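You operate a simulated robot arm through the tools that you are given. There is no shell and no other tool.

Carry out the task below with a simulated robot arm. There is one attempt and no reset: what you move stays moved.

TASK
Clamp the Tamrelle carton and swap its pink bottle for a green one from the green rack.
Fine: clamp it before you open it; the pink one stands in the red tray; shut both flaps again. Set down upright: what you pick out.

The check looks at the end state, three seconds after you hand in, the way a careful person would. Anything else that was tipped, shoved, dropped, spilled or broken makes it a failure.

THE ROBOT
A 7-joint arm with a two-finger gripper, fixed in place. Base frame: the origin is on the floor under the middle of its stand, x ahead of it, y to its left, z up; the work surface is at about z = 73. Readings come in cm, rad, newtons and seconds.
With the tool pointing down near the work surface it reaches from about 38 to 80 cm from the base axis. Its first joint turns from -2.496 to 2.496 rad. Payload 2.45 kg.
The tool frame sits at the grasp point between the pads (the TCP): z along the fingers, y along the line on which they close. The tips reach 2.6 cm beyond it. The gripper opens to 9.6 cm; its body begins 6.9 cm behind the TCP.
Orientation is told as [roll, pitch, yaw] about the base's x, y, z axes, in that order, counted from this pose: with the fingers straight down and closing along the base's y, the tool's x points along the base's -x, its y along +y and its z along -z.

THE INTERFACE
- The arm moves only by the tool drive_tool. Its argument "rows" is a list of rows, each an object of numbers (a shift or turn left out is 0, a gripper value left out holds the last): "hand": the gripper command, from -1 (fully open) to 1 (shut), values between in proportion; "x", "y", "z": the shift along the base's x, y, z in cm; "wx", "wy", "wz": the turn, a rotation vector about the base's x, y, z in rad. In form: [{"hand": .., "x": .., "y": .., "z": .., "wx": .., "wy": .., "wz": ..}, ...]. A call has 1 to 20 rows; each row shifts and turns the commanded pose from where the row before left it. Each row takes 0.2 s and may step no farther than 5 cm and 0.15 rad from the row before; otherwise, or with a gripper value out of range, the whole call is refused. A pose out of reach is approached as far as the arm can. The call stops where the force on the tool passes 40 N (or 10 N more than at its start, if that is more) or the arm is blocked; 0.2 s more then pass. The fingers move at their own pace (about 5 cm/s each) and stop on an object; they squeeze with about 41 N. The grip force told is the motor's: it shows also when the fingers shut on nothing. Time passes only in rows, and 0.2 s behind the last, so rows that do not move let the fingers close. It gives the time, the measured TCP pose, the force on the tool (base axes), the opening and the grip force at its end, in the units of the frame above (readings bear some noise), with the torque about the TCP (base axes, N m) and any sound that the robot's microphone picked up.
- Cameras (640 x 400 px; columns grow to the right, rows downward): "scene" is fixed at [40.15, 65, 149.38]; the picture's right is [-0.99, 0.15, 0.00], its down [0.14, 0.95, -0.27] and it looks along [-0.04, -0.26, -0.96] (base axes); focal length 214 px, centre (320, 200). "wrist" rides on the gripper at [8.2, 0.3, -9.8] in the tool frame; the picture's right is [-0.04, 1.00, 0.00], its down [-0.73, -0.03, -0.68] and it looks along [-0.68, -0.03, 0.73] (tool axes); focal length 256 px, centre (320, 200). There is no depth. A picture from a camera that has moved, and an enlarged one, comes with that camera's place and axes in the base frame and with its lens.
- get_image(camera): a new picture of that camera. It takes no simulated time.
- raise_lower(by): slides the trunk up (or, below 0, down) by that many cm; the arm rides with it, the base frame stays. It gives what a move gives, with no picture.
- close_up(camera, box): a new picture of the part [left, top, right, bottom] of that camera's present view, enlarged. It takes no simulated time.
- job_done(): hands the job in; it is judged then, once.

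Places have to be worked out from the pictures, the camera data and where the tool is seen. Open the gripper and draw the arm clear of the work before you hand the job in, unless the task says otherwise.

The tools are called after "Emit:" as a command line: name --argument value ..., lists and objects as JSON in quotes. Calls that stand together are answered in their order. drive_tool: Moves the arm, as the interface text tells. Its arguments: {"type":"object","properties":{"rows":{"type":"array","items":{"type":"object","properties":{"hand":{"type":"number"},"x":{"type":"number"},"y":{"type":"number"},"z":{"type":"number"},"wx":{"type":"number"},"wy":{"type":"number"},"wz":{"type":"number"}}}}},"required":["rows"]} The other tools are called the same way: raise_lower (by) moves the trunk up or down; get_image (camera) takes a picture; close_up (camera, box) takes an enlarged picture of a part of a camera's view; job_done () hands the job in.

At the start:

```text
time: 0.0
tool_pos: [35.99, 33.98, 117.95]
tcp_rot: [0.0, 0.001, 0.002]
force: [-0.6, 0.5, -0.8]
wrist_torque: [0.0, -0.03, 0.02]
finger_gap: 9.6
gripper_force: 0.0
trunk travel left (down, up): [-57.5, 6.5]
```

scene: 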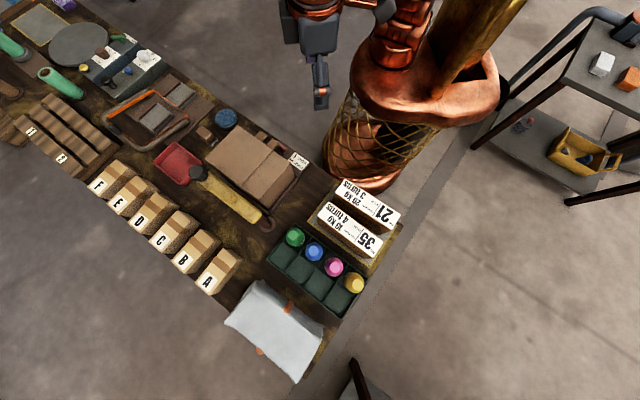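
wrist: 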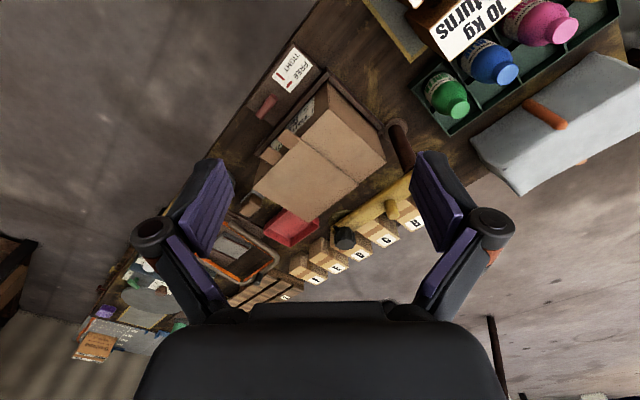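

I'll first study the scene with enlarged pictures before moving anything.

Emit:
close_up --camera "scene" --box '[150, 80, 310, 240]'

Emit:
close_up --camera "scene" --box '[250, 170, 410, 330]'

Emit:
close_up --camera "scene" --box '[0, 0, 200, 130]'

Emit:
close_up --camera "wrist" --box '[220, 40, 440, 240]'

```text
2.50 times, centred on (230, 160) of scene
camera zoom: at [40.15, 65.0, 149.38], right [-0.99, 0.15, 0.0], down [0.14, 0.95, -0.27], along [-0.04, -0.26, -0.96], focal length 536 px, centre (545, 300)
```

zoom: 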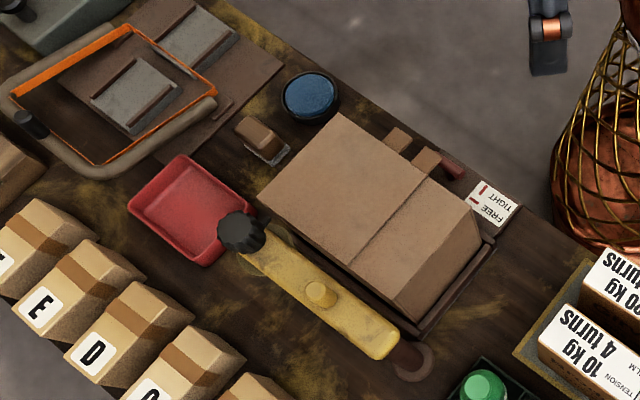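

```text
2.50 times, centred on (330, 250) of scene
camera zoom: at [40.15, 65.0, 149.38], right [-0.99, 0.15, 0.0], down [0.14, 0.95, -0.27], along [-0.04, -0.26, -0.96], focal length 536 px, centre (295, 75)
```

zoom: 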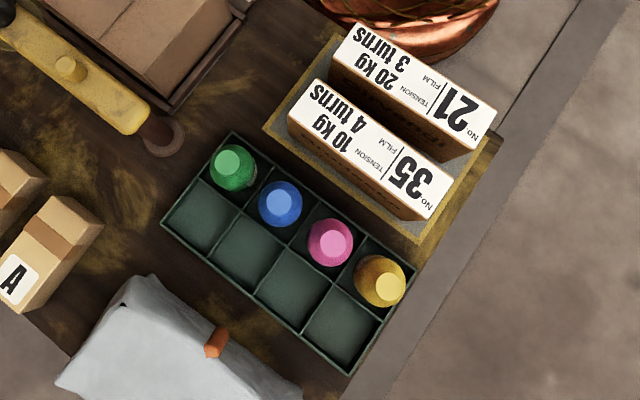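

```text
3.08 times, centred on (100, 65) of scene
camera zoom: at [40.15, 65.0, 149.38], right [-0.99, 0.15, 0.0], down [0.14, 0.95, -0.27], along [-0.04, -0.26, -0.96], focal length 660 px, centre (997, 615)
```

zoom: 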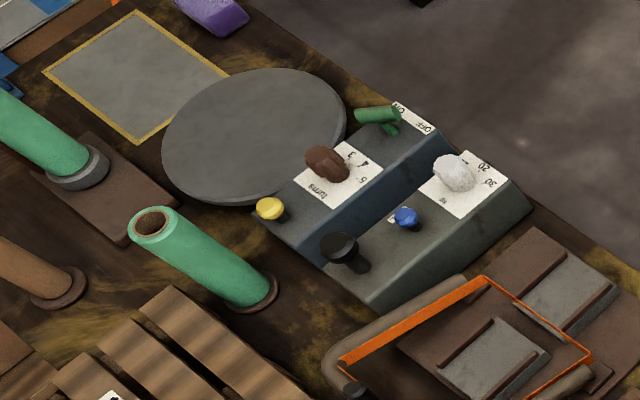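

```text
2.00 times, centred on (330, 140) of wrist
camera zoom: at [27.91, 34.41, 127.71], right [0.04, 1.0, 0.0], down [0.73, -0.03, 0.68], along [0.68, -0.03, -0.73], focal length 512 px, centre (300, 320)
```

zoom: 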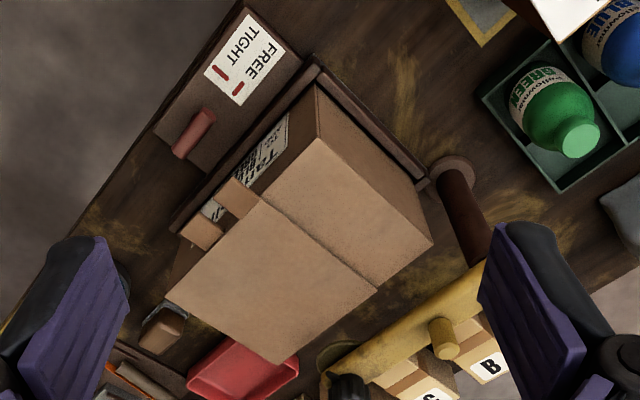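

The carton sits in a fixture with a FREE/TIGHT lever; it has two top flaps meeting at a seam with small tabs on the robot side. I judge its top centre near (58, 32, 82). I move the wrist camera nearer for a better look, staying well above everything.

Emit:
drive_tool --rows '[{"hand": -1, "x": 1, "y": 0, "z": -4}, {"x": 1, "z": -4}, {"x": 1, "z": -4}, {"x": 1, "z": -4}]'

Emit:
get_image --camera "wrist"

```text
time: 1.0
tool_pos: [40.0, 33.93, 101.8]
tcp_rot: [0.001, 0.001, 0.0]
force: [0.6, -1.0, 1.4]
wrist_torque: [0.03, -0.03, 0.02]
finger_gap: 9.59
gripper_force: 0.1
trunk travel left (down, up): [-57.5, 6.5]
```

```text
taken
camera wrist: at [31.98, 34.37, 111.71], right [0.04, 1.0, 0.0], down [0.73, -0.03, 0.68], along [0.68, -0.03, -0.73], focal length 256 px, centre (320, 200)
```

wrist: 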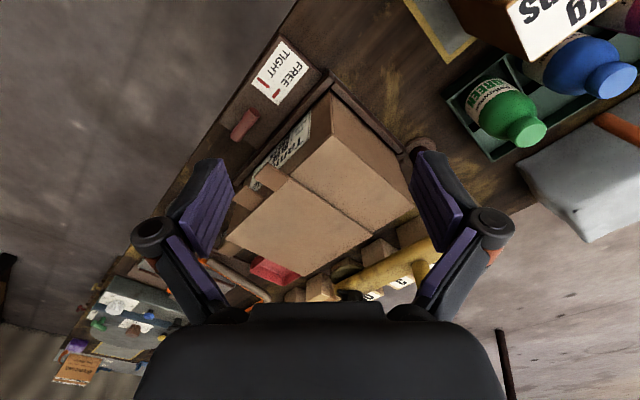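

Emit:
close_up --camera "wrist" --box '[210, 20, 450, 300]'

Emit:
close_up --camera "wrist" --box '[220, 30, 350, 220]'

```text
1.43 times, centred on (330, 160) of wrist
camera zoom: at [31.98, 34.37, 111.71], right [0.04, 1.0, 0.0], down [0.73, -0.03, 0.68], along [0.68, -0.03, -0.73], focal length 366 px, centre (306, 257)
```

zoom: 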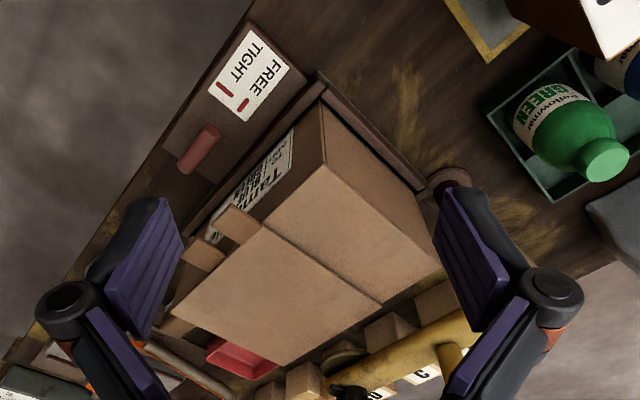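

```text
2.11 times, centred on (285, 125) of wrist
camera zoom: at [31.98, 34.37, 111.71], right [0.04, 1.0, 0.0], down [0.73, -0.03, 0.68], along [0.68, -0.03, -0.73], focal length 539 px, centre (394, 358)
```

zoom: 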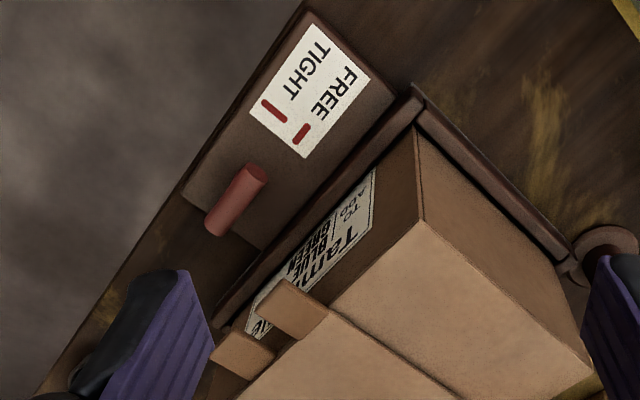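

The label side and a red handle with FREE/TIGHT marks are visible. I turn the tool to face across the bench and look from the robot side at the label and handle.

Emit:
drive_tool --rows '[{"x": 0.6, "y": -3.2, "wz": 0.1414}, {"x": 0.6, "y": -3.2, "wz": 0.1414}, {"x": 0.6, "y": -3.2, "wz": 0.1414}, {"x": 0.6, "y": -3.2, "wz": 0.1414}, {"x": 0.6, "y": -3.2, "wz": 0.1414}, {"z": -4}, {"z": -4}, {"z": -4}]'

Emit:
get_image --camera "wrist"

Emit:
close_up --camera "wrist" --box '[200, 20, 440, 220]'

```text
time: 2.8
tool_pos: [43.01, 17.94, 89.87]
tcp_rot: [0.0, 0.0, 0.709]
force: [-0.9, 0.1, 0.9]
wrist_torque: [-0.02, -0.04, 0.01]
finger_gap: 9.57
gripper_force: 0.0
trunk travel left (down, up): [-57.5, 6.5]
```

```text
taken
camera wrist: at [36.61, 13.01, 99.69], right [-0.62, 0.78, 0.0], down [0.58, 0.46, 0.68], along [0.53, 0.42, -0.73], focal length 256 px, centre (320, 200)
```

wrist: 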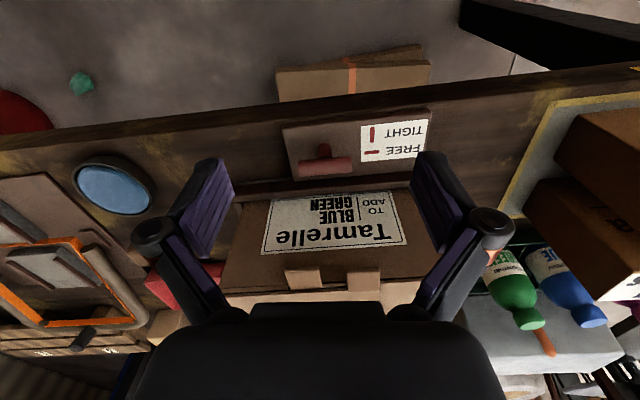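

```text
2.00 times, centred on (320, 120) of wrist
camera zoom: at [36.61, 13.01, 99.69], right [-0.62, 0.78, 0.0], down [0.58, 0.46, 0.68], along [0.53, 0.42, -0.73], focal length 512 px, centre (320, 360)
```

zoom: 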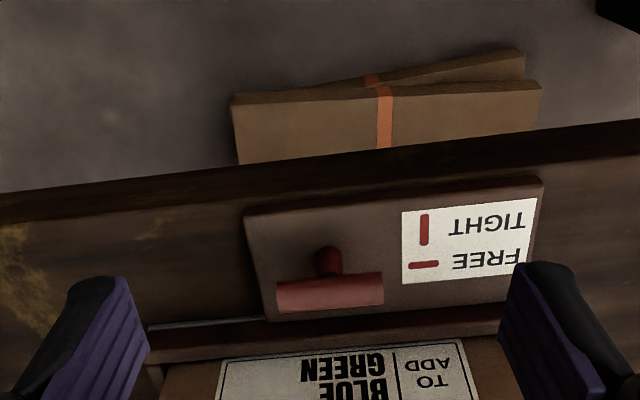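

The handle is a T-bar lying along the FREE mark; TIGHT is a quarter turn away. I take finer pictures of the carton, the handle and the red tray from the scene camera to work out heights.

Emit:
close_up --camera "scene" --box '[200, 115, 280, 165]'

Emit:
close_up --camera "scene" --box '[240, 140, 320, 230]'

Emit:
close_up --camera "scene" --box '[145, 130, 225, 190]'

Emit:
close_up --camera "scene" --box '[190, 150, 280, 240]'

```text
8.00 times, centred on (240, 140) of scene
camera zoom: at [40.15, 65.0, 149.38], right [-0.99, 0.15, 0.0], down [0.14, 0.95, -0.27], along [-0.04, -0.26, -0.96], focal length 1716 px, centre (960, 680)
```

zoom: 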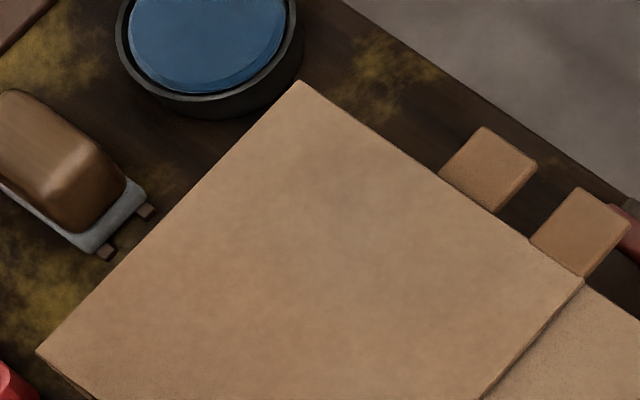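

```text
4.44 times, centred on (280, 185) of scene
camera zoom: at [40.15, 65.0, 149.38], right [-0.99, 0.15, 0.0], down [0.14, 0.95, -0.27], along [-0.04, -0.26, -0.96], focal length 953 px, centre (498, 267)
```

zoom: 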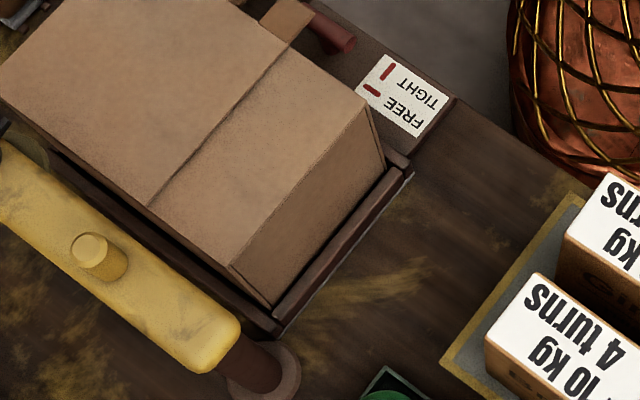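

```text
6.67 times, centred on (185, 160) of scene
camera zoom: at [40.15, 65.0, 149.38], right [-0.99, 0.15, 0.0], down [0.14, 0.95, -0.27], along [-0.04, -0.26, -0.96], focal length 1430 px, centre (1220, 467)
```

zoom: 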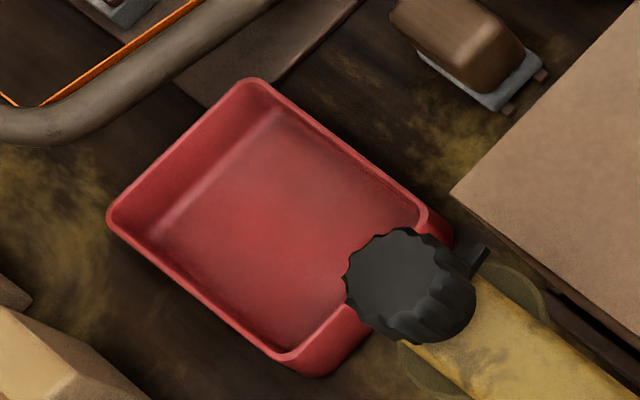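

```text
4.44 times, centred on (235, 195) of scene
camera zoom: at [40.15, 65.0, 149.38], right [-0.99, 0.15, 0.0], down [0.14, 0.95, -0.27], along [-0.04, -0.26, -0.96], focal length 953 px, centre (698, 222)
```

zoom: 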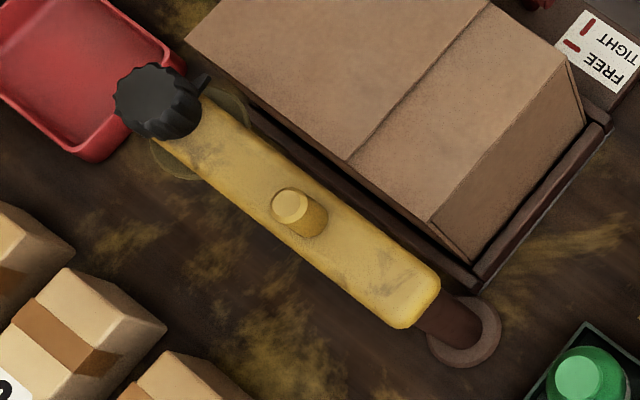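

The yellow arm on a post has a black knob and a disc under its free end; I need to see what it is relative to the carton. I rise and turn the tool to look along the bench from the rack end.

Emit:
drive_tool --rows '[{"z": 4}, {"z": 4}, {"y": 3, "z": 2, "wz": -0.143}, {"y": 3, "wz": -0.143}, {"y": 3, "wz": -0.143}, {"y": 3, "wz": -0.143}, {"y": 3, "wz": -0.143}, {"y": 3, "wz": -0.143}, {"y": 3, "wz": -0.143}, {"y": 3, "wz": -0.143}, {"y": 3, "wz": -0.143}, {"y": 3, "wz": -0.143}, {"y": 3, "wz": -0.143}]'

Emit:
get_image --camera "wrist"

Emit:
close_up --camera "wrist" --box '[220, 20, 430, 240]'

```text
time: 5.6
tool_pos: [43.02, 51.06, 100.01]
tcp_rot: [-0.001, 0.001, -0.868]
force: [0.0, -0.3, 0.3]
wrist_torque: [0.03, -0.01, -0.01]
finger_gap: 9.61
gripper_force: 0.0
trunk travel left (down, up): [-57.5, 6.5]
```

```text
taken
camera wrist: at [38.01, 57.57, 109.77], right [0.79, 0.62, 0.0], down [0.45, -0.58, 0.68], along [0.42, -0.53, -0.73], focal length 256 px, centre (320, 200)
```

wrist: 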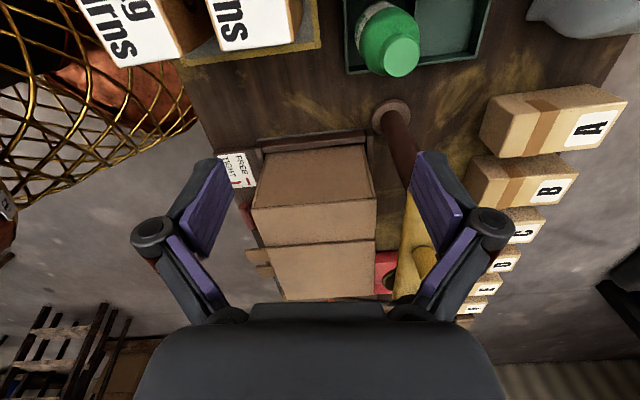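

```text
1.82 times, centred on (325, 130) of wrist
camera zoom: at [38.01, 57.57, 109.77], right [0.79, 0.62, 0.0], down [0.45, -0.58, 0.68], along [0.42, -0.53, -0.73], focal length 465 px, centre (311, 327)
```

zoom: 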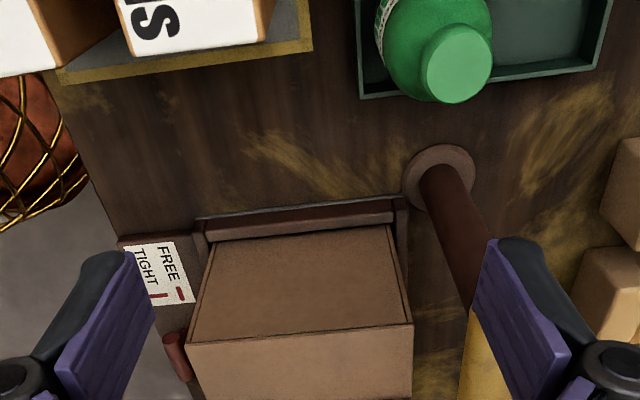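

The carton is tall (top about z = 90, roughly 22 × 14.6 cm, aligned at 45° to the base axes), and the yellow arm stands on a tall post beside it. I check the scene camera now to see the gripper's own size over the bench.

Emit:
get_image --camera "scene"

Emit:
close_up --camera "scene" --box '[200, 60, 400, 260]'

```text
taken
```

scene: 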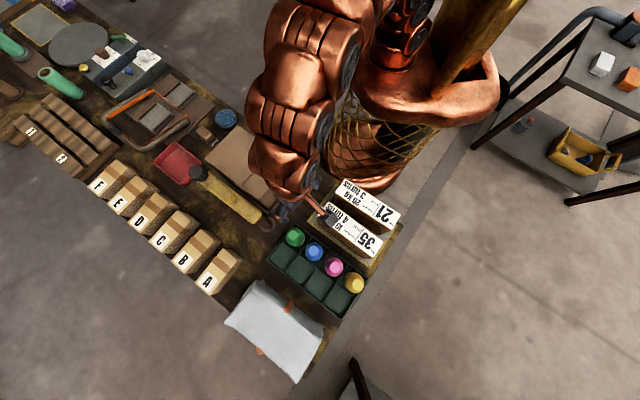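

```text
2.00 times, centred on (300, 160) of scene
camera zoom: at [40.15, 65.0, 149.38], right [-0.99, 0.15, 0.0], down [0.14, 0.95, -0.27], along [-0.04, -0.26, -0.96], focal length 429 px, centre (360, 280)
```

zoom: 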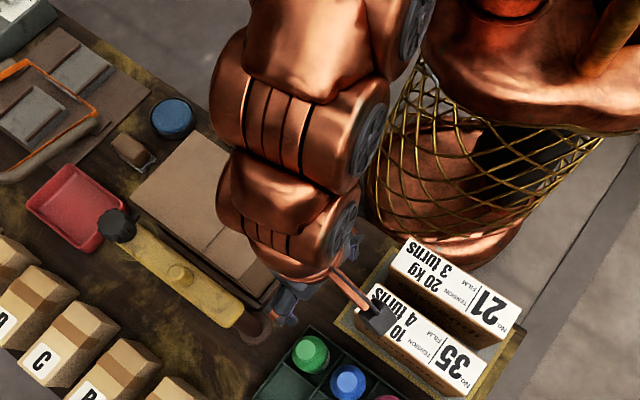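

The gripper's camera boom is slim but the wrist is bulky, so I'll work on the handle from the robot side. I go back over the handle, tool facing across the bench at yaw 0.785, and look from close above.

Emit:
drive_tool --rows '[{"x": 0.3, "y": -2.47, "wz": 0.1378}, {"x": 0.3, "y": -2.47, "wz": 0.1378}, {"x": 0.3, "y": -2.47, "wz": 0.1378}, {"x": 0.3, "y": -2.47, "wz": 0.1378}, {"x": 0.3, "y": -2.47, "wz": 0.1378}, {"x": 0.3, "y": -2.47, "wz": 0.1378}, {"x": 0.3, "y": -2.47, "wz": 0.1378}, {"x": 0.3, "y": -2.47, "wz": 0.1378}, {"x": 0.3, "y": -2.47, "wz": 0.1378}, {"x": 0.3, "y": -2.47, "wz": 0.1378}, {"x": 0.3, "y": -2.47, "wz": 0.1378}, {"x": 0.3, "y": -2.47, "wz": 0.1378}, {"z": -3}, {"z": -3}, {"z": -3}]'

Emit:
get_image --camera "wrist"

Emit:
close_up --camera "wrist" --box '[230, 60, 410, 240]'

```text
time: 8.8
tool_pos: [46.75, 21.29, 90.93]
tcp_rot: [0.0, -0.002, 0.789]
force: [-0.4, -0.2, 0.0]
wrist_torque: [0.03, -0.03, 0.03]
finger_gap: 9.62
gripper_force: 0.0
trunk travel left (down, up): [-57.5, 6.5]
```

```text
taken
camera wrist: at [40.74, 15.84, 100.71], right [-0.68, 0.73, 0.0], down [0.54, 0.5, 0.68], along [0.5, 0.46, -0.73], focal length 256 px, centre (320, 200)
```

wrist: 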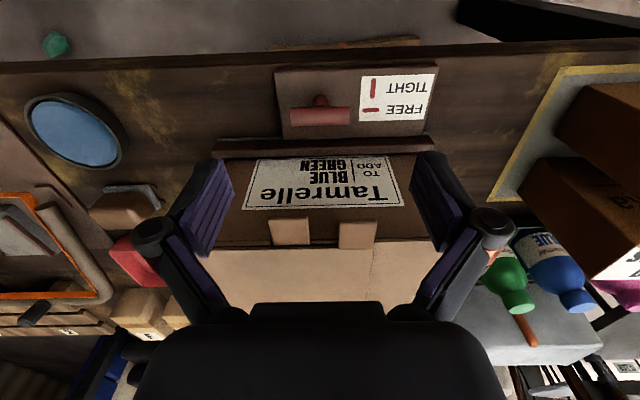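

```text
2.22 times, centred on (320, 150) of wrist
camera zoom: at [40.74, 15.84, 100.71], right [-0.68, 0.73, 0.0], down [0.54, 0.5, 0.68], along [0.5, 0.46, -0.73], focal length 569 px, centre (320, 311)
```

zoom: 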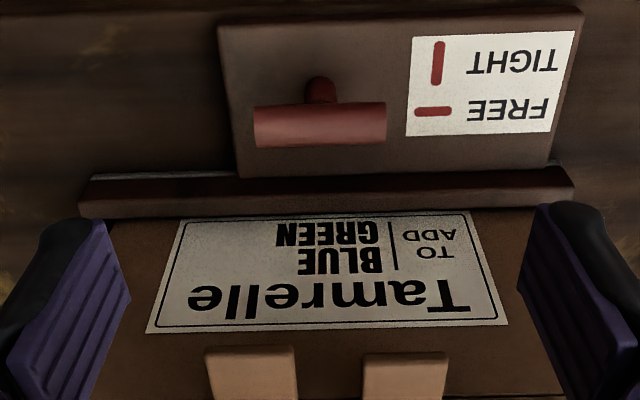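

Handle axis is about (48.0, 22.5), bar height about z = 79, length about 5.3 cm along the bench. I close the fingers and lean the tool away from the carton (25°) so the hand stays clear of the tabs, then check how the closed fingertips look.

Emit:
drive_tool --rows '[{"hand": 1, "x": -1, "y": -1, "wx": 0.106, "wy": -0.106}, {"x": -1, "y": -1, "wx": 0.106, "wy": -0.106}, {"x": -1, "y": -1, "wx": 0.106, "wy": -0.106}, {}, {}, {}]'

Emit:
get_image --camera "wrist"

```text
time: 10.2
tool_pos: [43.66, 18.29, 90.89]
tcp_rot: [-0.003, -0.45, 0.79]
force: [-0.3, -0.8, -0.5]
wrist_torque: [0.0, 0.01, -0.01]
finger_gap: 0.0
gripper_force: 28.7
trunk travel left (down, up): [-57.5, 6.5]
```

```text
taken
camera wrist: at [35.27, 10.42, 96.22], right [-0.68, 0.73, 0.02], down [0.28, 0.24, 0.93], along [0.67, 0.64, -0.37], focal length 256 px, centre (320, 200)
```

wrist: 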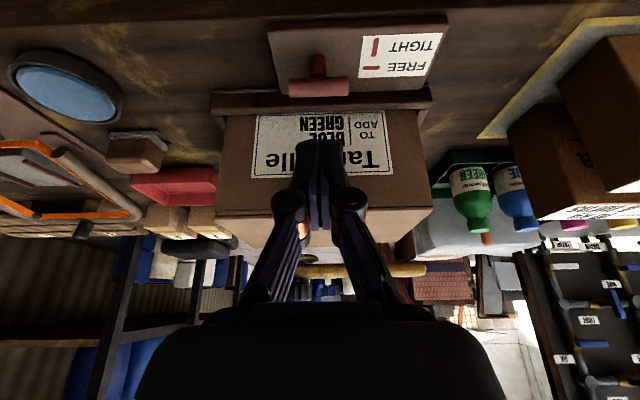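

The closed fingertips are about 2 cm wide. I bring them down just on the robot side of the bar's far (+bench) end, not touching yet, to check alignment.

Emit:
drive_tool --rows '[{"x": 1.6, "y": -1.6}, {"z": -3.5}, {"z": -3.5}, {"z": -3.3, "x": 0.9, "y": 0.9}]'

Emit:
get_image --camera "wrist"

Emit:
close_up --camera "wrist" --box '[220, 60, 420, 260]'

```text
time: 11.2
tool_pos: [46.58, 17.38, 81.94]
tcp_rot: [-0.001, -0.45, 0.79]
force: [0.0, -0.4, 0.4]
wrist_torque: [0.01, 0.0, 0.01]
finger_gap: 0.01
gripper_force: 28.1
out of reach, approached as far as the arm can: row 3
trunk travel left (down, up): [-57.5, 6.5]
```

```text
taken
camera wrist: at [38.22, 9.45, 87.14], right [-0.68, 0.73, 0.02], down [0.28, 0.24, 0.93], along [0.67, 0.64, -0.37], focal length 256 px, centre (320, 200)
```

wrist: 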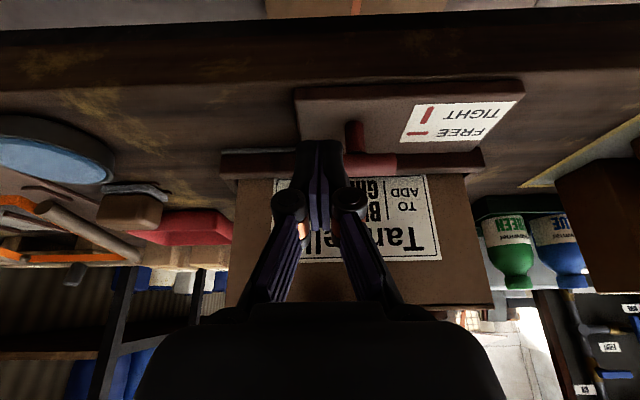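

```text
2.00 times, centred on (320, 160) of wrist
camera zoom: at [38.22, 9.45, 87.14], right [-0.68, 0.73, 0.02], down [0.28, 0.24, 0.93], along [0.67, 0.64, -0.37], focal length 512 px, centre (320, 280)
```

zoom: 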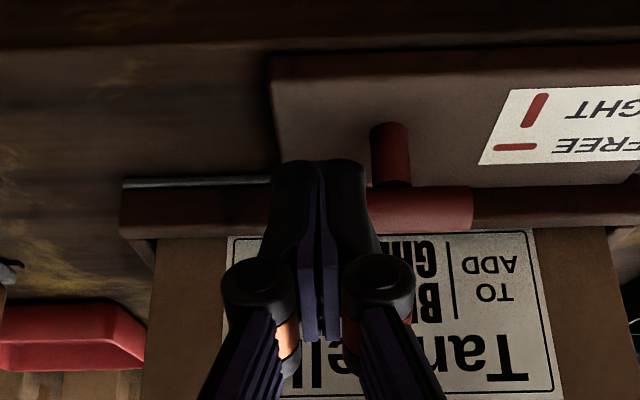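

The fingertips line up with the bar's +bench end, but the arm can't go lower at this trunk height. I lift the tool 15 cm and lower the trunk by 15 cm, which should bring me back to the same place with more reach.

Emit:
drive_tool --rows '[{"z": 5}, {"z": 5}, {"z": 5}]'

Emit:
raise_lower --by -15

Emit:
get_image --camera "scene"

Emit:
close_up --camera "wrist" --box '[220, 60, 420, 260]'

```text
time: 12.0
tool_pos: [46.65, 17.48, 97.03]
tcp_rot: [-0.002, -0.45, 0.791]
force: [0.5, -0.4, -0.3]
wrist_torque: [0.01, 0.05, 0.03]
finger_gap: 0.0
gripper_force: 28.2
trunk travel left (down, up): [-57.5, 6.5]
```

```text
time: 13.8
tool_pos: [46.62, 17.28, 81.78]
tcp_rot: [-0.001, -0.451, 0.79]
force: [-0.4, -0.4, -0.3]
wrist_torque: [-0.01, 0.0, 0.0]
finger_gap: 0.0
gripper_force: 28.7
trunk travel left (down, up): [-42.5, 21.5]
```

```text
taken
```

scene: 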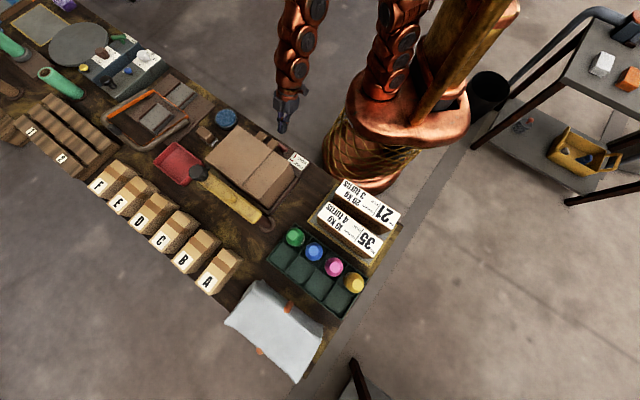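

```text
2.00 times, centred on (320, 160) of wrist
camera zoom: at [38.3, 9.43, 87.18], right [-0.68, 0.73, 0.02], down [0.28, 0.24, 0.93], along [0.67, 0.64, -0.37], focal length 512 px, centre (320, 280)
```

zoom: 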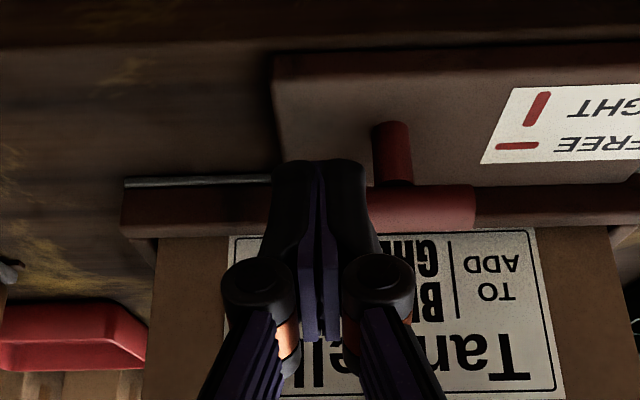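

The trunk move worked and I'm in the same place. Now I lower 1.4 cm and push gently toward the carton on the bar's end to see whether it turns this way.

Emit:
drive_tool --rows '[{"z": -1.4}, {"x": 0.5, "y": 0.5}, {"x": 0.5, "y": 0.5}, {"x": 0.3, "y": 0.3}, {"x": 0.3, "y": 0.3}]'

Emit:
close_up --camera "wrist" --box '[220, 60, 420, 260]'

```text
time: 14.9
tool_pos: [48.26, 18.95, 80.46]
tcp_rot: [-0.002, -0.449, 0.79]
force: [0.3, 0.3, -0.3]
wrist_torque: [-0.03, 0.02, -0.02]
finger_gap: 0.0
gripper_force: 28.5
trunk travel left (down, up): [-42.5, 21.5]
```

```text
2.00 times, centred on (320, 160) of wrist
camera zoom: at [39.89, 11.04, 85.81], right [-0.68, 0.73, 0.02], down [0.28, 0.24, 0.93], along [0.67, 0.64, -0.37], focal length 512 px, centre (320, 280)
```

zoom: 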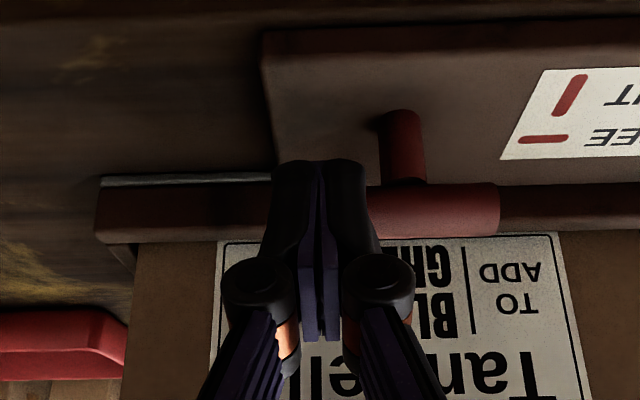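

No contact yet. I continue toward the carton in small steps.

Emit:
drive_tool --rows '[{"x": 0.3, "y": 0.3}, {"x": 0.3, "y": 0.3}, {"x": 0.3, "y": 0.3}]'

Emit:
close_up --camera "wrist" --box '[220, 60, 420, 260]'

```text
time: 15.8
tool_pos: [49.03, 19.69, 80.71]
tcp_rot: [0.0, -0.449, 0.792]
force: [-21.3, -20.8, 22.9]
wrist_torque: [-0.13, 0.18, 0.1]
finger_gap: 0.01
gripper_force: 28.2
trunk travel left (down, up): [-42.5, 21.5]
```

```text
2.00 times, centred on (320, 160) of wrist
camera zoom: at [40.66, 11.75, 85.92], right [-0.68, 0.73, 0.02], down [0.28, 0.24, 0.93], along [0.68, 0.64, -0.37], focal length 512 px, centre (320, 280)
```

zoom: 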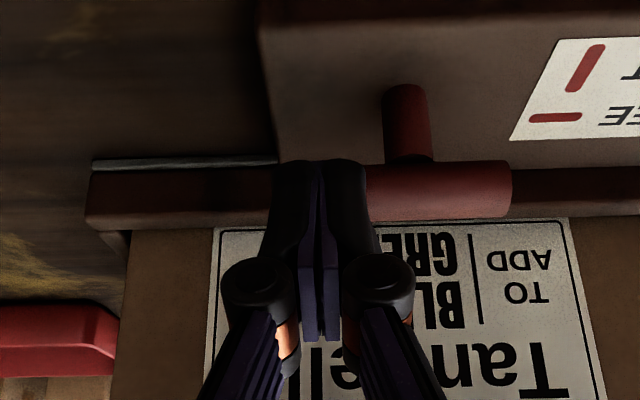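

Contact at about 30 N with upward reaction – the tips are catching the bar's upper side. I back off, go 1 cm lower and retry gently.

Emit:
drive_tool --rows '[{"x": -0.9, "y": -0.9}, {"z": -0.6}, {"z": -0.6}, {"x": 0.3, "y": 0.3}, {"x": 0.3, "y": 0.3}, {"x": 0.2, "y": 0.2}, {"x": 0.2, "y": 0.2}]'

Emit:
close_up --camera "wrist" --box '[220, 60, 420, 260]'

```text
time: 16.9
tool_pos: [48.29, 19.21, 78.81]
tcp_rot: [0.004, -0.433, 0.789]
force: [-5.1, -8.6, -6.6]
wrist_torque: [-0.19, 0.15, -0.01]
finger_gap: 0.57
gripper_force: 28.5
trunk travel left (down, up): [-42.5, 21.5]
stopped in row 5: the force on the tool passed its limit at 54 N (the readings are from after the stop); the commanded pose is now the measured one
```

```text
2.00 times, centred on (320, 160) of wrist
camera zoom: at [40.05, 11.28, 84.32], right [-0.68, 0.73, 0.02], down [0.29, 0.25, 0.92], along [0.67, 0.64, -0.38], focal length 512 px, centre (320, 280)
```

zoom: 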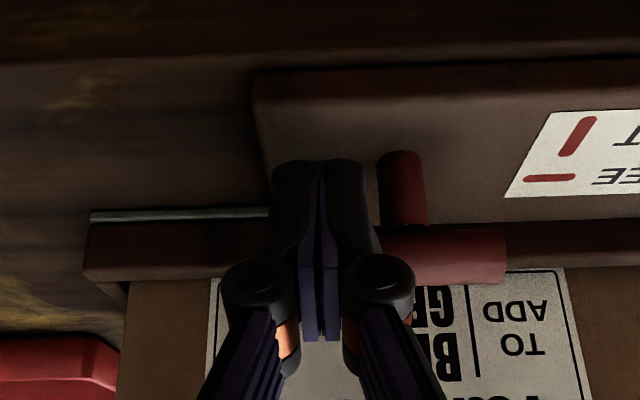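

That end does not yield at over 50 N, so the bar evidently turns the other way. I back off and go to the opposite (rack-side) end of the bar.

Emit:
drive_tool --rows '[{"x": -1.4, "y": -1.4}, {"x": 0, "y": 0, "z": 0.6}, {"x": -1.6, "y": 1.6}, {"x": -1.6, "y": 1.6}]'

Emit:
get_image --camera "wrist"

Emit:
close_up --camera "wrist" --box '[220, 60, 420, 260]'

```text
time: 17.9
tool_pos: [43.78, 20.84, 79.51]
tcp_rot: [0.004, -0.436, 0.79]
force: [-0.3, -0.9, -0.2]
wrist_torque: [0.01, -0.01, -0.02]
finger_gap: 0.0
gripper_force: 28.4
trunk travel left (down, up): [-42.5, 21.5]
```

```text
taken
camera wrist: at [35.48, 13.04, 85.01], right [-0.69, 0.73, 0.02], down [0.29, 0.25, 0.92], along [0.67, 0.64, -0.38], focal length 256 px, centre (320, 200)
```

wrist: 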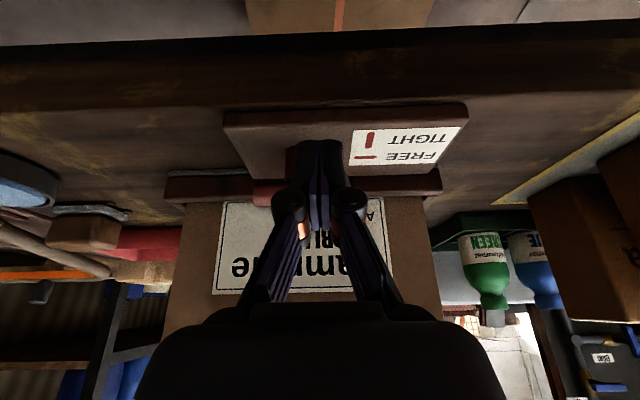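

```text
2.00 times, centred on (320, 160) of wrist
camera zoom: at [35.48, 13.04, 85.01], right [-0.69, 0.73, 0.02], down [0.29, 0.25, 0.92], along [0.67, 0.64, -0.38], focal length 512 px, centre (320, 280)
```

zoom: 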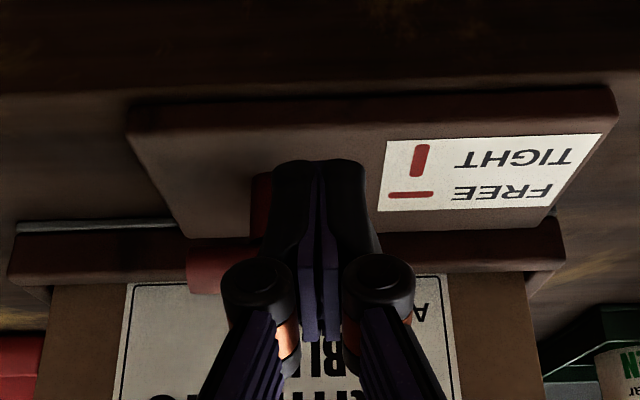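

I'm opposite the bar's rack-side end. I push toward the carton there in small steps.

Emit:
drive_tool --rows '[{"x": 0.7, "y": 0.7}, {"x": 0.4, "y": 0.4}, {"x": 0.2, "y": 0.2}, {"x": 0.2, "y": 0.2}, {"x": 0.2, "y": 0.2}, {"x": 0.2, "y": 0.2}]'

Emit:
close_up --camera "wrist" --box '[220, 60, 420, 260]'

```text
time: 19.3
tool_pos: [45.61, 23.06, 79.55]
tcp_rot: [0.002, -0.435, 0.79]
force: [-19.1, 17.9, 2.3]
wrist_torque: [0.31, 0.22, 0.47]
finger_gap: 0.01
gripper_force: 28.2
trunk travel left (down, up): [-42.5, 21.5]
```

```text
2.00 times, centred on (320, 160) of wrist
camera zoom: at [37.36, 15.12, 85.01], right [-0.69, 0.73, 0.02], down [0.29, 0.25, 0.93], along [0.67, 0.64, -0.38], focal length 512 px, centre (320, 280)
```

zoom: 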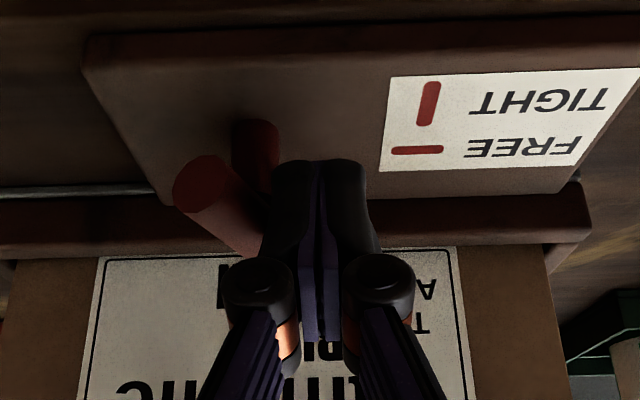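

The bar is turning this way – it is already about 50° round. To finish, I back off, lift over, and push the bar's robot-side end from the other side.

Emit:
drive_tool --rows '[{"x": -2.1, "y": -2.1}, {"z": 3}, {"x": 2.1, "y": -2.1}, {"x": 2.1, "y": -2.1}, {"x": 0.5, "y": 0.5}]'

Emit:
close_up --camera "wrist" --box '[220, 60, 420, 260]'

```text
time: 20.5
tool_pos: [48.26, 17.12, 82.5]
tcp_rot: [0.002, -0.437, 0.79]
force: [0.0, -0.4, -0.1]
wrist_torque: [0.0, -0.02, 0.0]
finger_gap: 0.0
gripper_force: 28.5
trunk travel left (down, up): [-42.5, 21.5]
```

```text
2.00 times, centred on (320, 160) of wrist
camera zoom: at [39.97, 9.18, 88.01], right [-0.69, 0.73, 0.02], down [0.29, 0.25, 0.93], along [0.67, 0.64, -0.38], focal length 512 px, centre (320, 280)
```

zoom: 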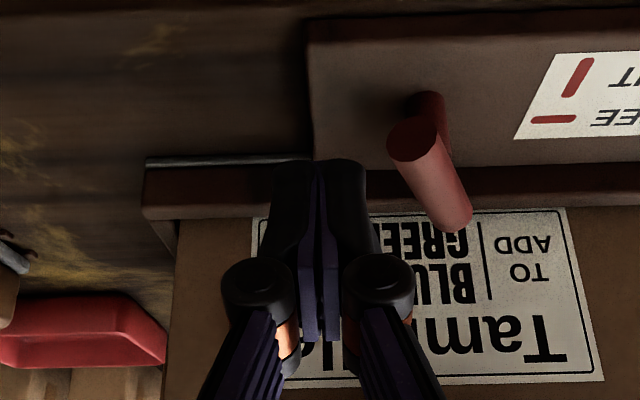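

The bar is about 65–70° round. I lower again and push its near end toward the rack until it lines up with TIGHT and stops.

Emit:
drive_tool --rows '[{"z": -2}, {"z": -1}, {"x": -0.5, "y": 0.5}, {"x": -0.25, "y": 0.25}, {"x": -0.25, "y": 0.25}, {"x": -0.25, "y": 0.25}, {"x": -0.25, "y": 0.25}]'

Emit:
close_up --camera "wrist" --box '[220, 60, 420, 260]'

```text
time: 22.1
tool_pos: [46.72, 18.52, 79.54]
tcp_rot: [0.002, -0.439, 0.792]
force: [3.8, -5.1, -0.8]
wrist_torque: [-0.08, -0.05, -0.1]
finger_gap: 0.01
gripper_force: 28.9
trunk travel left (down, up): [-42.5, 21.5]
```

```text
2.00 times, centred on (320, 160) of wrist
camera zoom: at [38.56, 10.69, 85.01], right [-0.68, 0.73, 0.02], down [0.29, 0.25, 0.93], along [0.67, 0.64, -0.38], focal length 512 px, centre (320, 280)
```

zoom: 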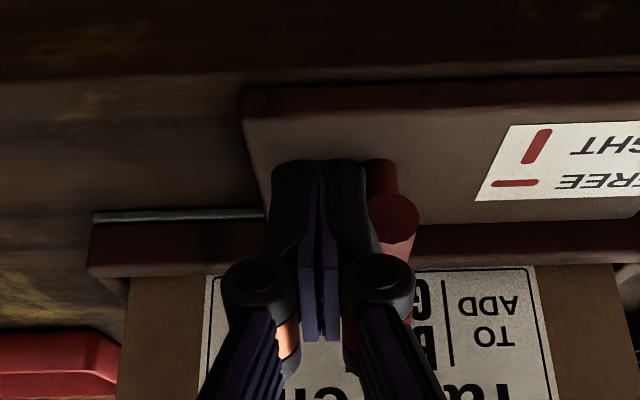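

Contact made with a light 6 N. I keep pushing in small steps until it firmly stops.

Emit:
drive_tool --rows '[{"x": -0.2, "y": 0.2}, {"x": -0.2, "y": 0.2}, {"x": -0.2, "y": 0.2}]'

Emit:
close_up --camera "wrist" --box '[220, 60, 420, 260]'

```text
time: 22.7
tool_pos: [46.84, 18.7, 79.57]
tcp_rot: [-0.004, -0.438, 0.789]
force: [17.7, -29.5, -12.1]
wrist_torque: [-0.68, -0.3, -0.4]
finger_gap: 0.0
gripper_force: 28.3
trunk travel left (down, up): [-42.5, 21.5]
stopped in row 2: the force on the tool passed its limit at 49 N (the readings are from after the stop); the commanded pose is now the measured one
```

```text
2.00 times, centred on (320, 160) of wrist
camera zoom: at [38.46, 10.77, 85.02], right [-0.68, 0.73, 0.01], down [0.28, 0.25, 0.93], along [0.67, 0.64, -0.38], focal length 512 px, centre (320, 280)
```

zoom: 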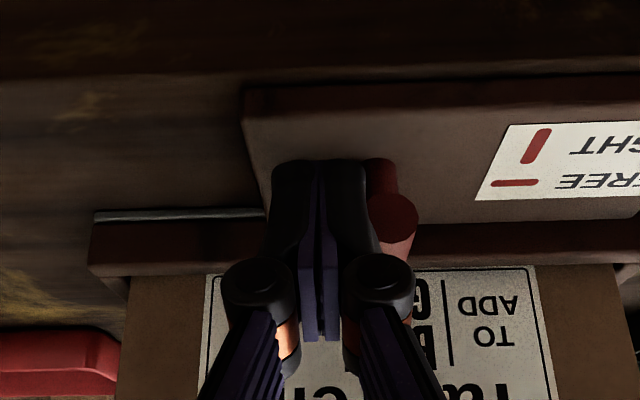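

It stopped hard (49 N), so it should be at its end position. I back off, rise, and look down at the handle to confirm it is aligned with TIGHT.

Emit:
drive_tool --rows '[{"x": 0.7, "y": -0.7}, {"x": 0.3, "y": -0.3, "z": 1}, {"z": 4}, {"z": 4, "wx": -0.1, "wy": 0.1}, {"z": 3, "wx": -0.106, "wy": 0.106}, {"wx": -0.103, "wy": 0.103}]'

Emit:
get_image --camera "wrist"

Emit:
close_up --camera "wrist" --box '[230, 30, 430, 230]'

Emit:
close_up --camera "scene" --box '[200, 110, 310, 230]'

```text
time: 24.1
tool_pos: [47.59, 17.82, 91.64]
tcp_rot: [-0.001, 0.002, 0.79]
force: [-0.4, -0.6, 0.4]
wrist_torque: [0.01, -0.01, -0.01]
finger_gap: 0.01
gripper_force: 28.3
trunk travel left (down, up): [-42.5, 21.5]
```

```text
taken
camera wrist: at [41.61, 12.4, 101.43], right [-0.68, 0.73, 0.0], down [0.54, 0.5, 0.68], along [0.5, 0.46, -0.74], focal length 256 px, centre (320, 200)
```

wrist: 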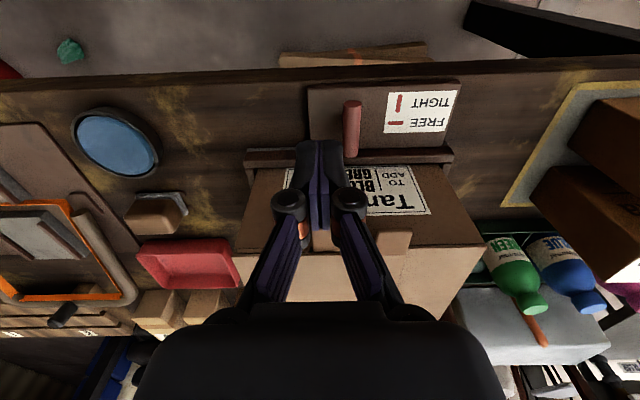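

```text
2.00 times, centred on (330, 130) of wrist
camera zoom: at [41.61, 12.4, 101.43], right [-0.68, 0.73, 0.0], down [0.54, 0.5, 0.68], along [0.5, 0.46, -0.74], focal length 512 px, centre (300, 340)
```

zoom: 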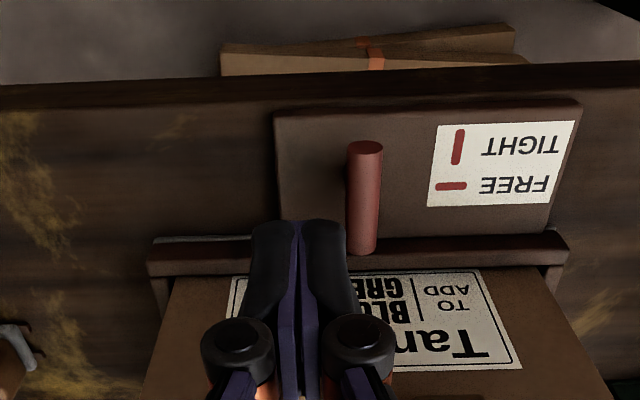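

```text
3.33 times, centred on (255, 170) of scene
camera zoom: at [40.15, 65.0, 149.38], right [-0.99, 0.15, 0.0], down [0.14, 0.95, -0.27], along [-0.04, -0.26, -0.96], focal length 715 px, centre (537, 300)
```

zoom: 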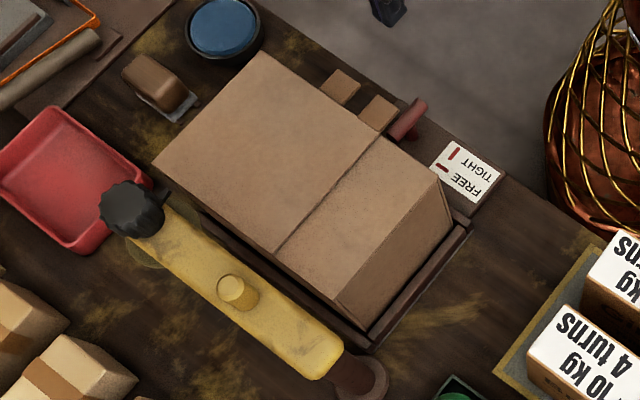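

The handle bar now lies along the TIGHT mark, so the carton is clamped. Next is the upper flap (the larger visible one, tab nearer the rack): I'll lift it by its tab with the closed fingers held horizontally under it. First I move to the robot side and tilt the tool toward horizontal.

Emit:
drive_tool --rows '[{"x": -2.4, "y": 2.4, "z": 2}, {"x": -2.3, "y": 2.3, "z": 2}, {"x": -1, "y": -1, "wx": 0.1, "wy": -0.1}, {"x": -1, "y": -1, "wx": 0.1, "wy": -0.1}, {"wx": 0.1, "wy": -0.1}, {"wx": 0.1, "wy": -0.1}, {"wx": 0.1, "wy": -0.1}, {"wx": 0.1, "wy": -0.1}, {"wx": 0.1, "wy": -0.1}, {"wx": 0.1, "wy": -0.1}]'

Emit:
get_image --camera "wrist"

Emit:
get_image --camera "scene"

```text
time: 26.3
tool_pos: [47.32, 22.26, 103.87]
tcp_rot: [-0.005, -1.135, 0.791]
force: [-0.6, 0.0, 0.4]
wrist_torque: [0.02, 0.01, 0.0]
finger_gap: 0.0
gripper_force: 28.3
out of reach, approached as far as the arm can: row 8, 9, 10
trunk travel left (down, up): [-42.5, 21.5]
```

```text
taken
camera wrist: at [38.39, 13.92, 100.56], right [-0.7, 0.72, 0.03], down [-0.2, -0.24, 0.95], along [0.69, 0.66, 0.3], focal length 256 px, centre (320, 200)
```

wrist: 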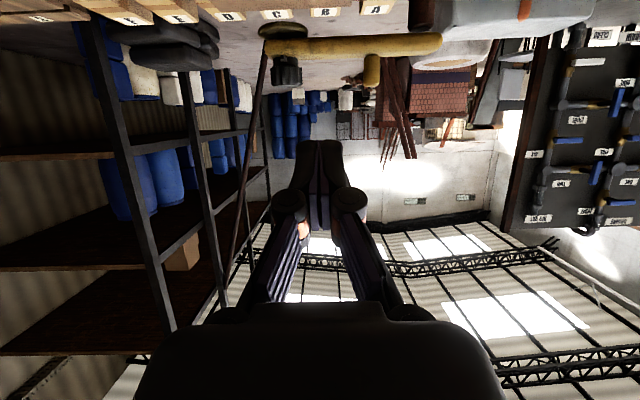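

```text
taken
```

scene: 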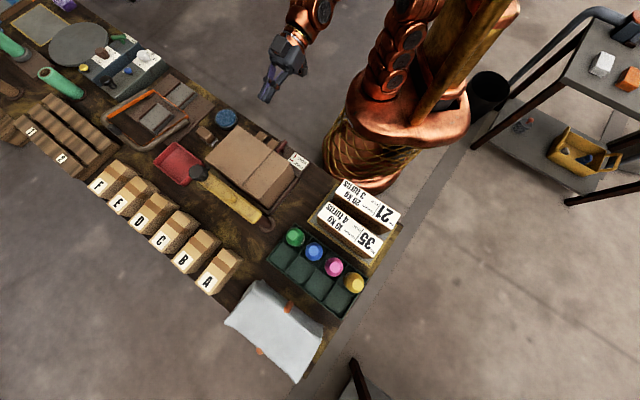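

The arm stops at about 65° tilt here, which is still usable: the tips can reach in under the tab and lift it. I move to the correct bench position in front of the tab and descend while keeping clear.

Emit:
drive_tool --rows '[{"x": -2.3, "y": 2.3, "z": -2}, {"z": -3}, {"z": -3}]'

Emit:
get_image --camera "wrist"

```text
time: 27.1
tool_pos: [46.69, 22.88, 103.24]
tcp_rot: [-0.009, -1.133, 0.795]
force: [-0.8, 0.5, -0.6]
wrist_torque: [0.03, -0.01, 0.0]
finger_gap: 0.0
gripper_force: 28.3
out of reach, approached as far as the arm can: row 1, 2, 3
trunk travel left (down, up): [-42.5, 21.5]
```

```text
taken
camera wrist: at [37.84, 14.48, 100.04], right [-0.7, 0.72, 0.03], down [-0.2, -0.23, 0.95], along [0.69, 0.66, 0.3], focal length 256 px, centre (320, 200)
```

wrist: 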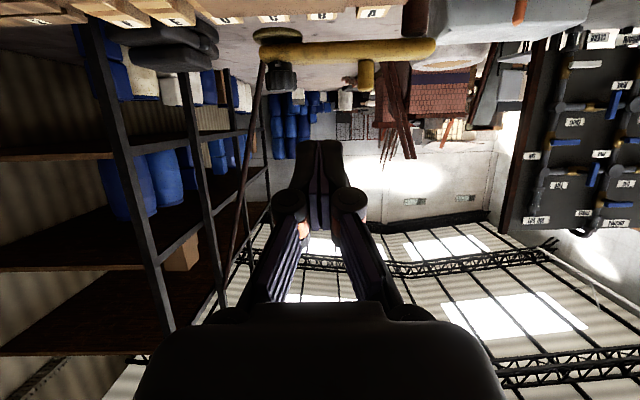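

Going down is blocked while the wrist is so close to the base column. I move forward (toward the carton) at this height first, then try descending.

Emit:
drive_tool --rows '[{"x": 2, "y": 2}, {"x": 1.5, "y": 1.5}, {"x": -1.2, "y": 1.2}, {"z": -2}, {"z": -2}, {"z": -2}]'

```text
time: 28.5
tool_pos: [49.03, 27.4, 98.27]
tcp_rot: [-0.009, -1.133, 0.792]
force: [-0.2, 0.2, -0.6]
wrist_torque: [0.01, -0.03, 0.0]
finger_gap: 0.0
gripper_force: 28.5
out of reach, approached as far as the arm can: row 6
trunk travel left (down, up): [-42.5, 21.5]
```

At this tilt the arm's lowest height is about 98 at this trunk level, so I'll use the trunk to descend. First I back off from above the tab, so the tips come down in front of it.

Emit:
drive_tool --rows '[{"z": 2}, {"x": -1.4, "y": -1.4, "z": 1}, {"x": -1.4, "y": -1.4, "z": 1}]'

```text
time: 29.3
tool_pos: [47.37, 24.84, 102.55]
tcp_rot: [-0.046, -1.152, 0.803]
force: [-0.4, -0.1, -0.8]
wrist_torque: [0.01, 0.03, 0.03]
finger_gap: 0.01
gripper_force: 28.5
out of reach, approached as far as the arm can: row 3
trunk travel left (down, up): [-42.5, 21.5]
```

I lower the trunk 8 cm and then check the tip clearance to the tabs with the pictures.

Emit:
raise_lower --by -8

Emit:
get_image --camera "wrist"

Emit:
close_up --camera "scene" --box '[220, 80, 320, 180]'

```text
time: 30.5
tool_pos: [47.31, 24.98, 94.56]
tcp_rot: [-0.05, -1.155, 0.805]
force: [-0.1, -0.3, 0.2]
wrist_torque: [0.01, -0.04, -0.04]
finger_gap: 0.0
gripper_force: 28.2
trunk travel left (down, up): [-34.5, 29.5]
```

```text
taken
camera wrist: at [38.32, 16.66, 91.03], right [-0.68, 0.73, 0.02], down [-0.23, -0.23, 0.95], along [0.7, 0.64, 0.32], focal length 256 px, centre (320, 200)
```

wrist: 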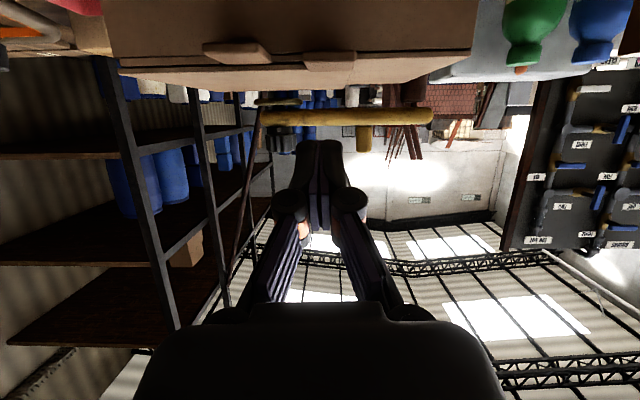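

```text
4.00 times, centred on (270, 130) of scene
camera zoom: at [40.15, 65.0, 149.38], right [-0.99, 0.15, 0.0], down [0.14, 0.95, -0.27], along [-0.04, -0.26, -0.96], focal length 858 px, centre (520, 480)
```

zoom: 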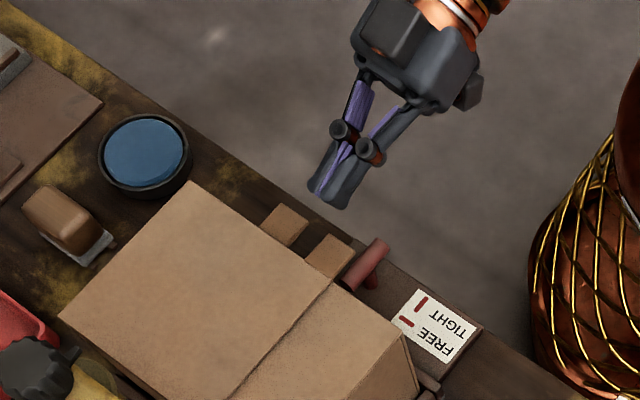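

The tip is about 2 cm in front of the tabs. I zoom in on the tabs in this low view to get their height precisely.

Emit:
close_up --camera "wrist" --box '[180, 0, 480, 190]'

```text
2.11 times, centred on (330, 95) of wrist
camera zoom: at [38.32, 16.66, 91.03], right [-0.68, 0.73, 0.02], down [-0.23, -0.23, 0.95], along [0.7, 0.64, 0.32], focal length 539 px, centre (299, 421)
```

zoom: 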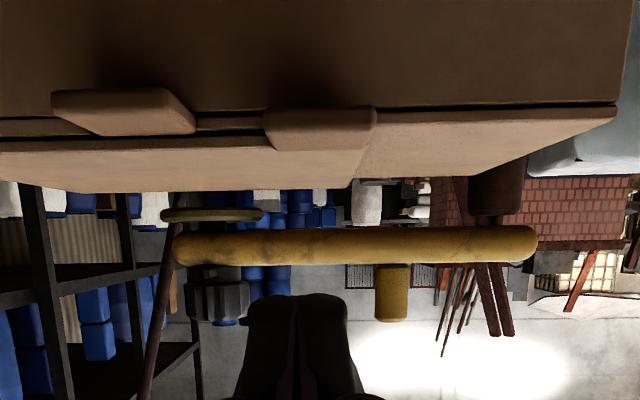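

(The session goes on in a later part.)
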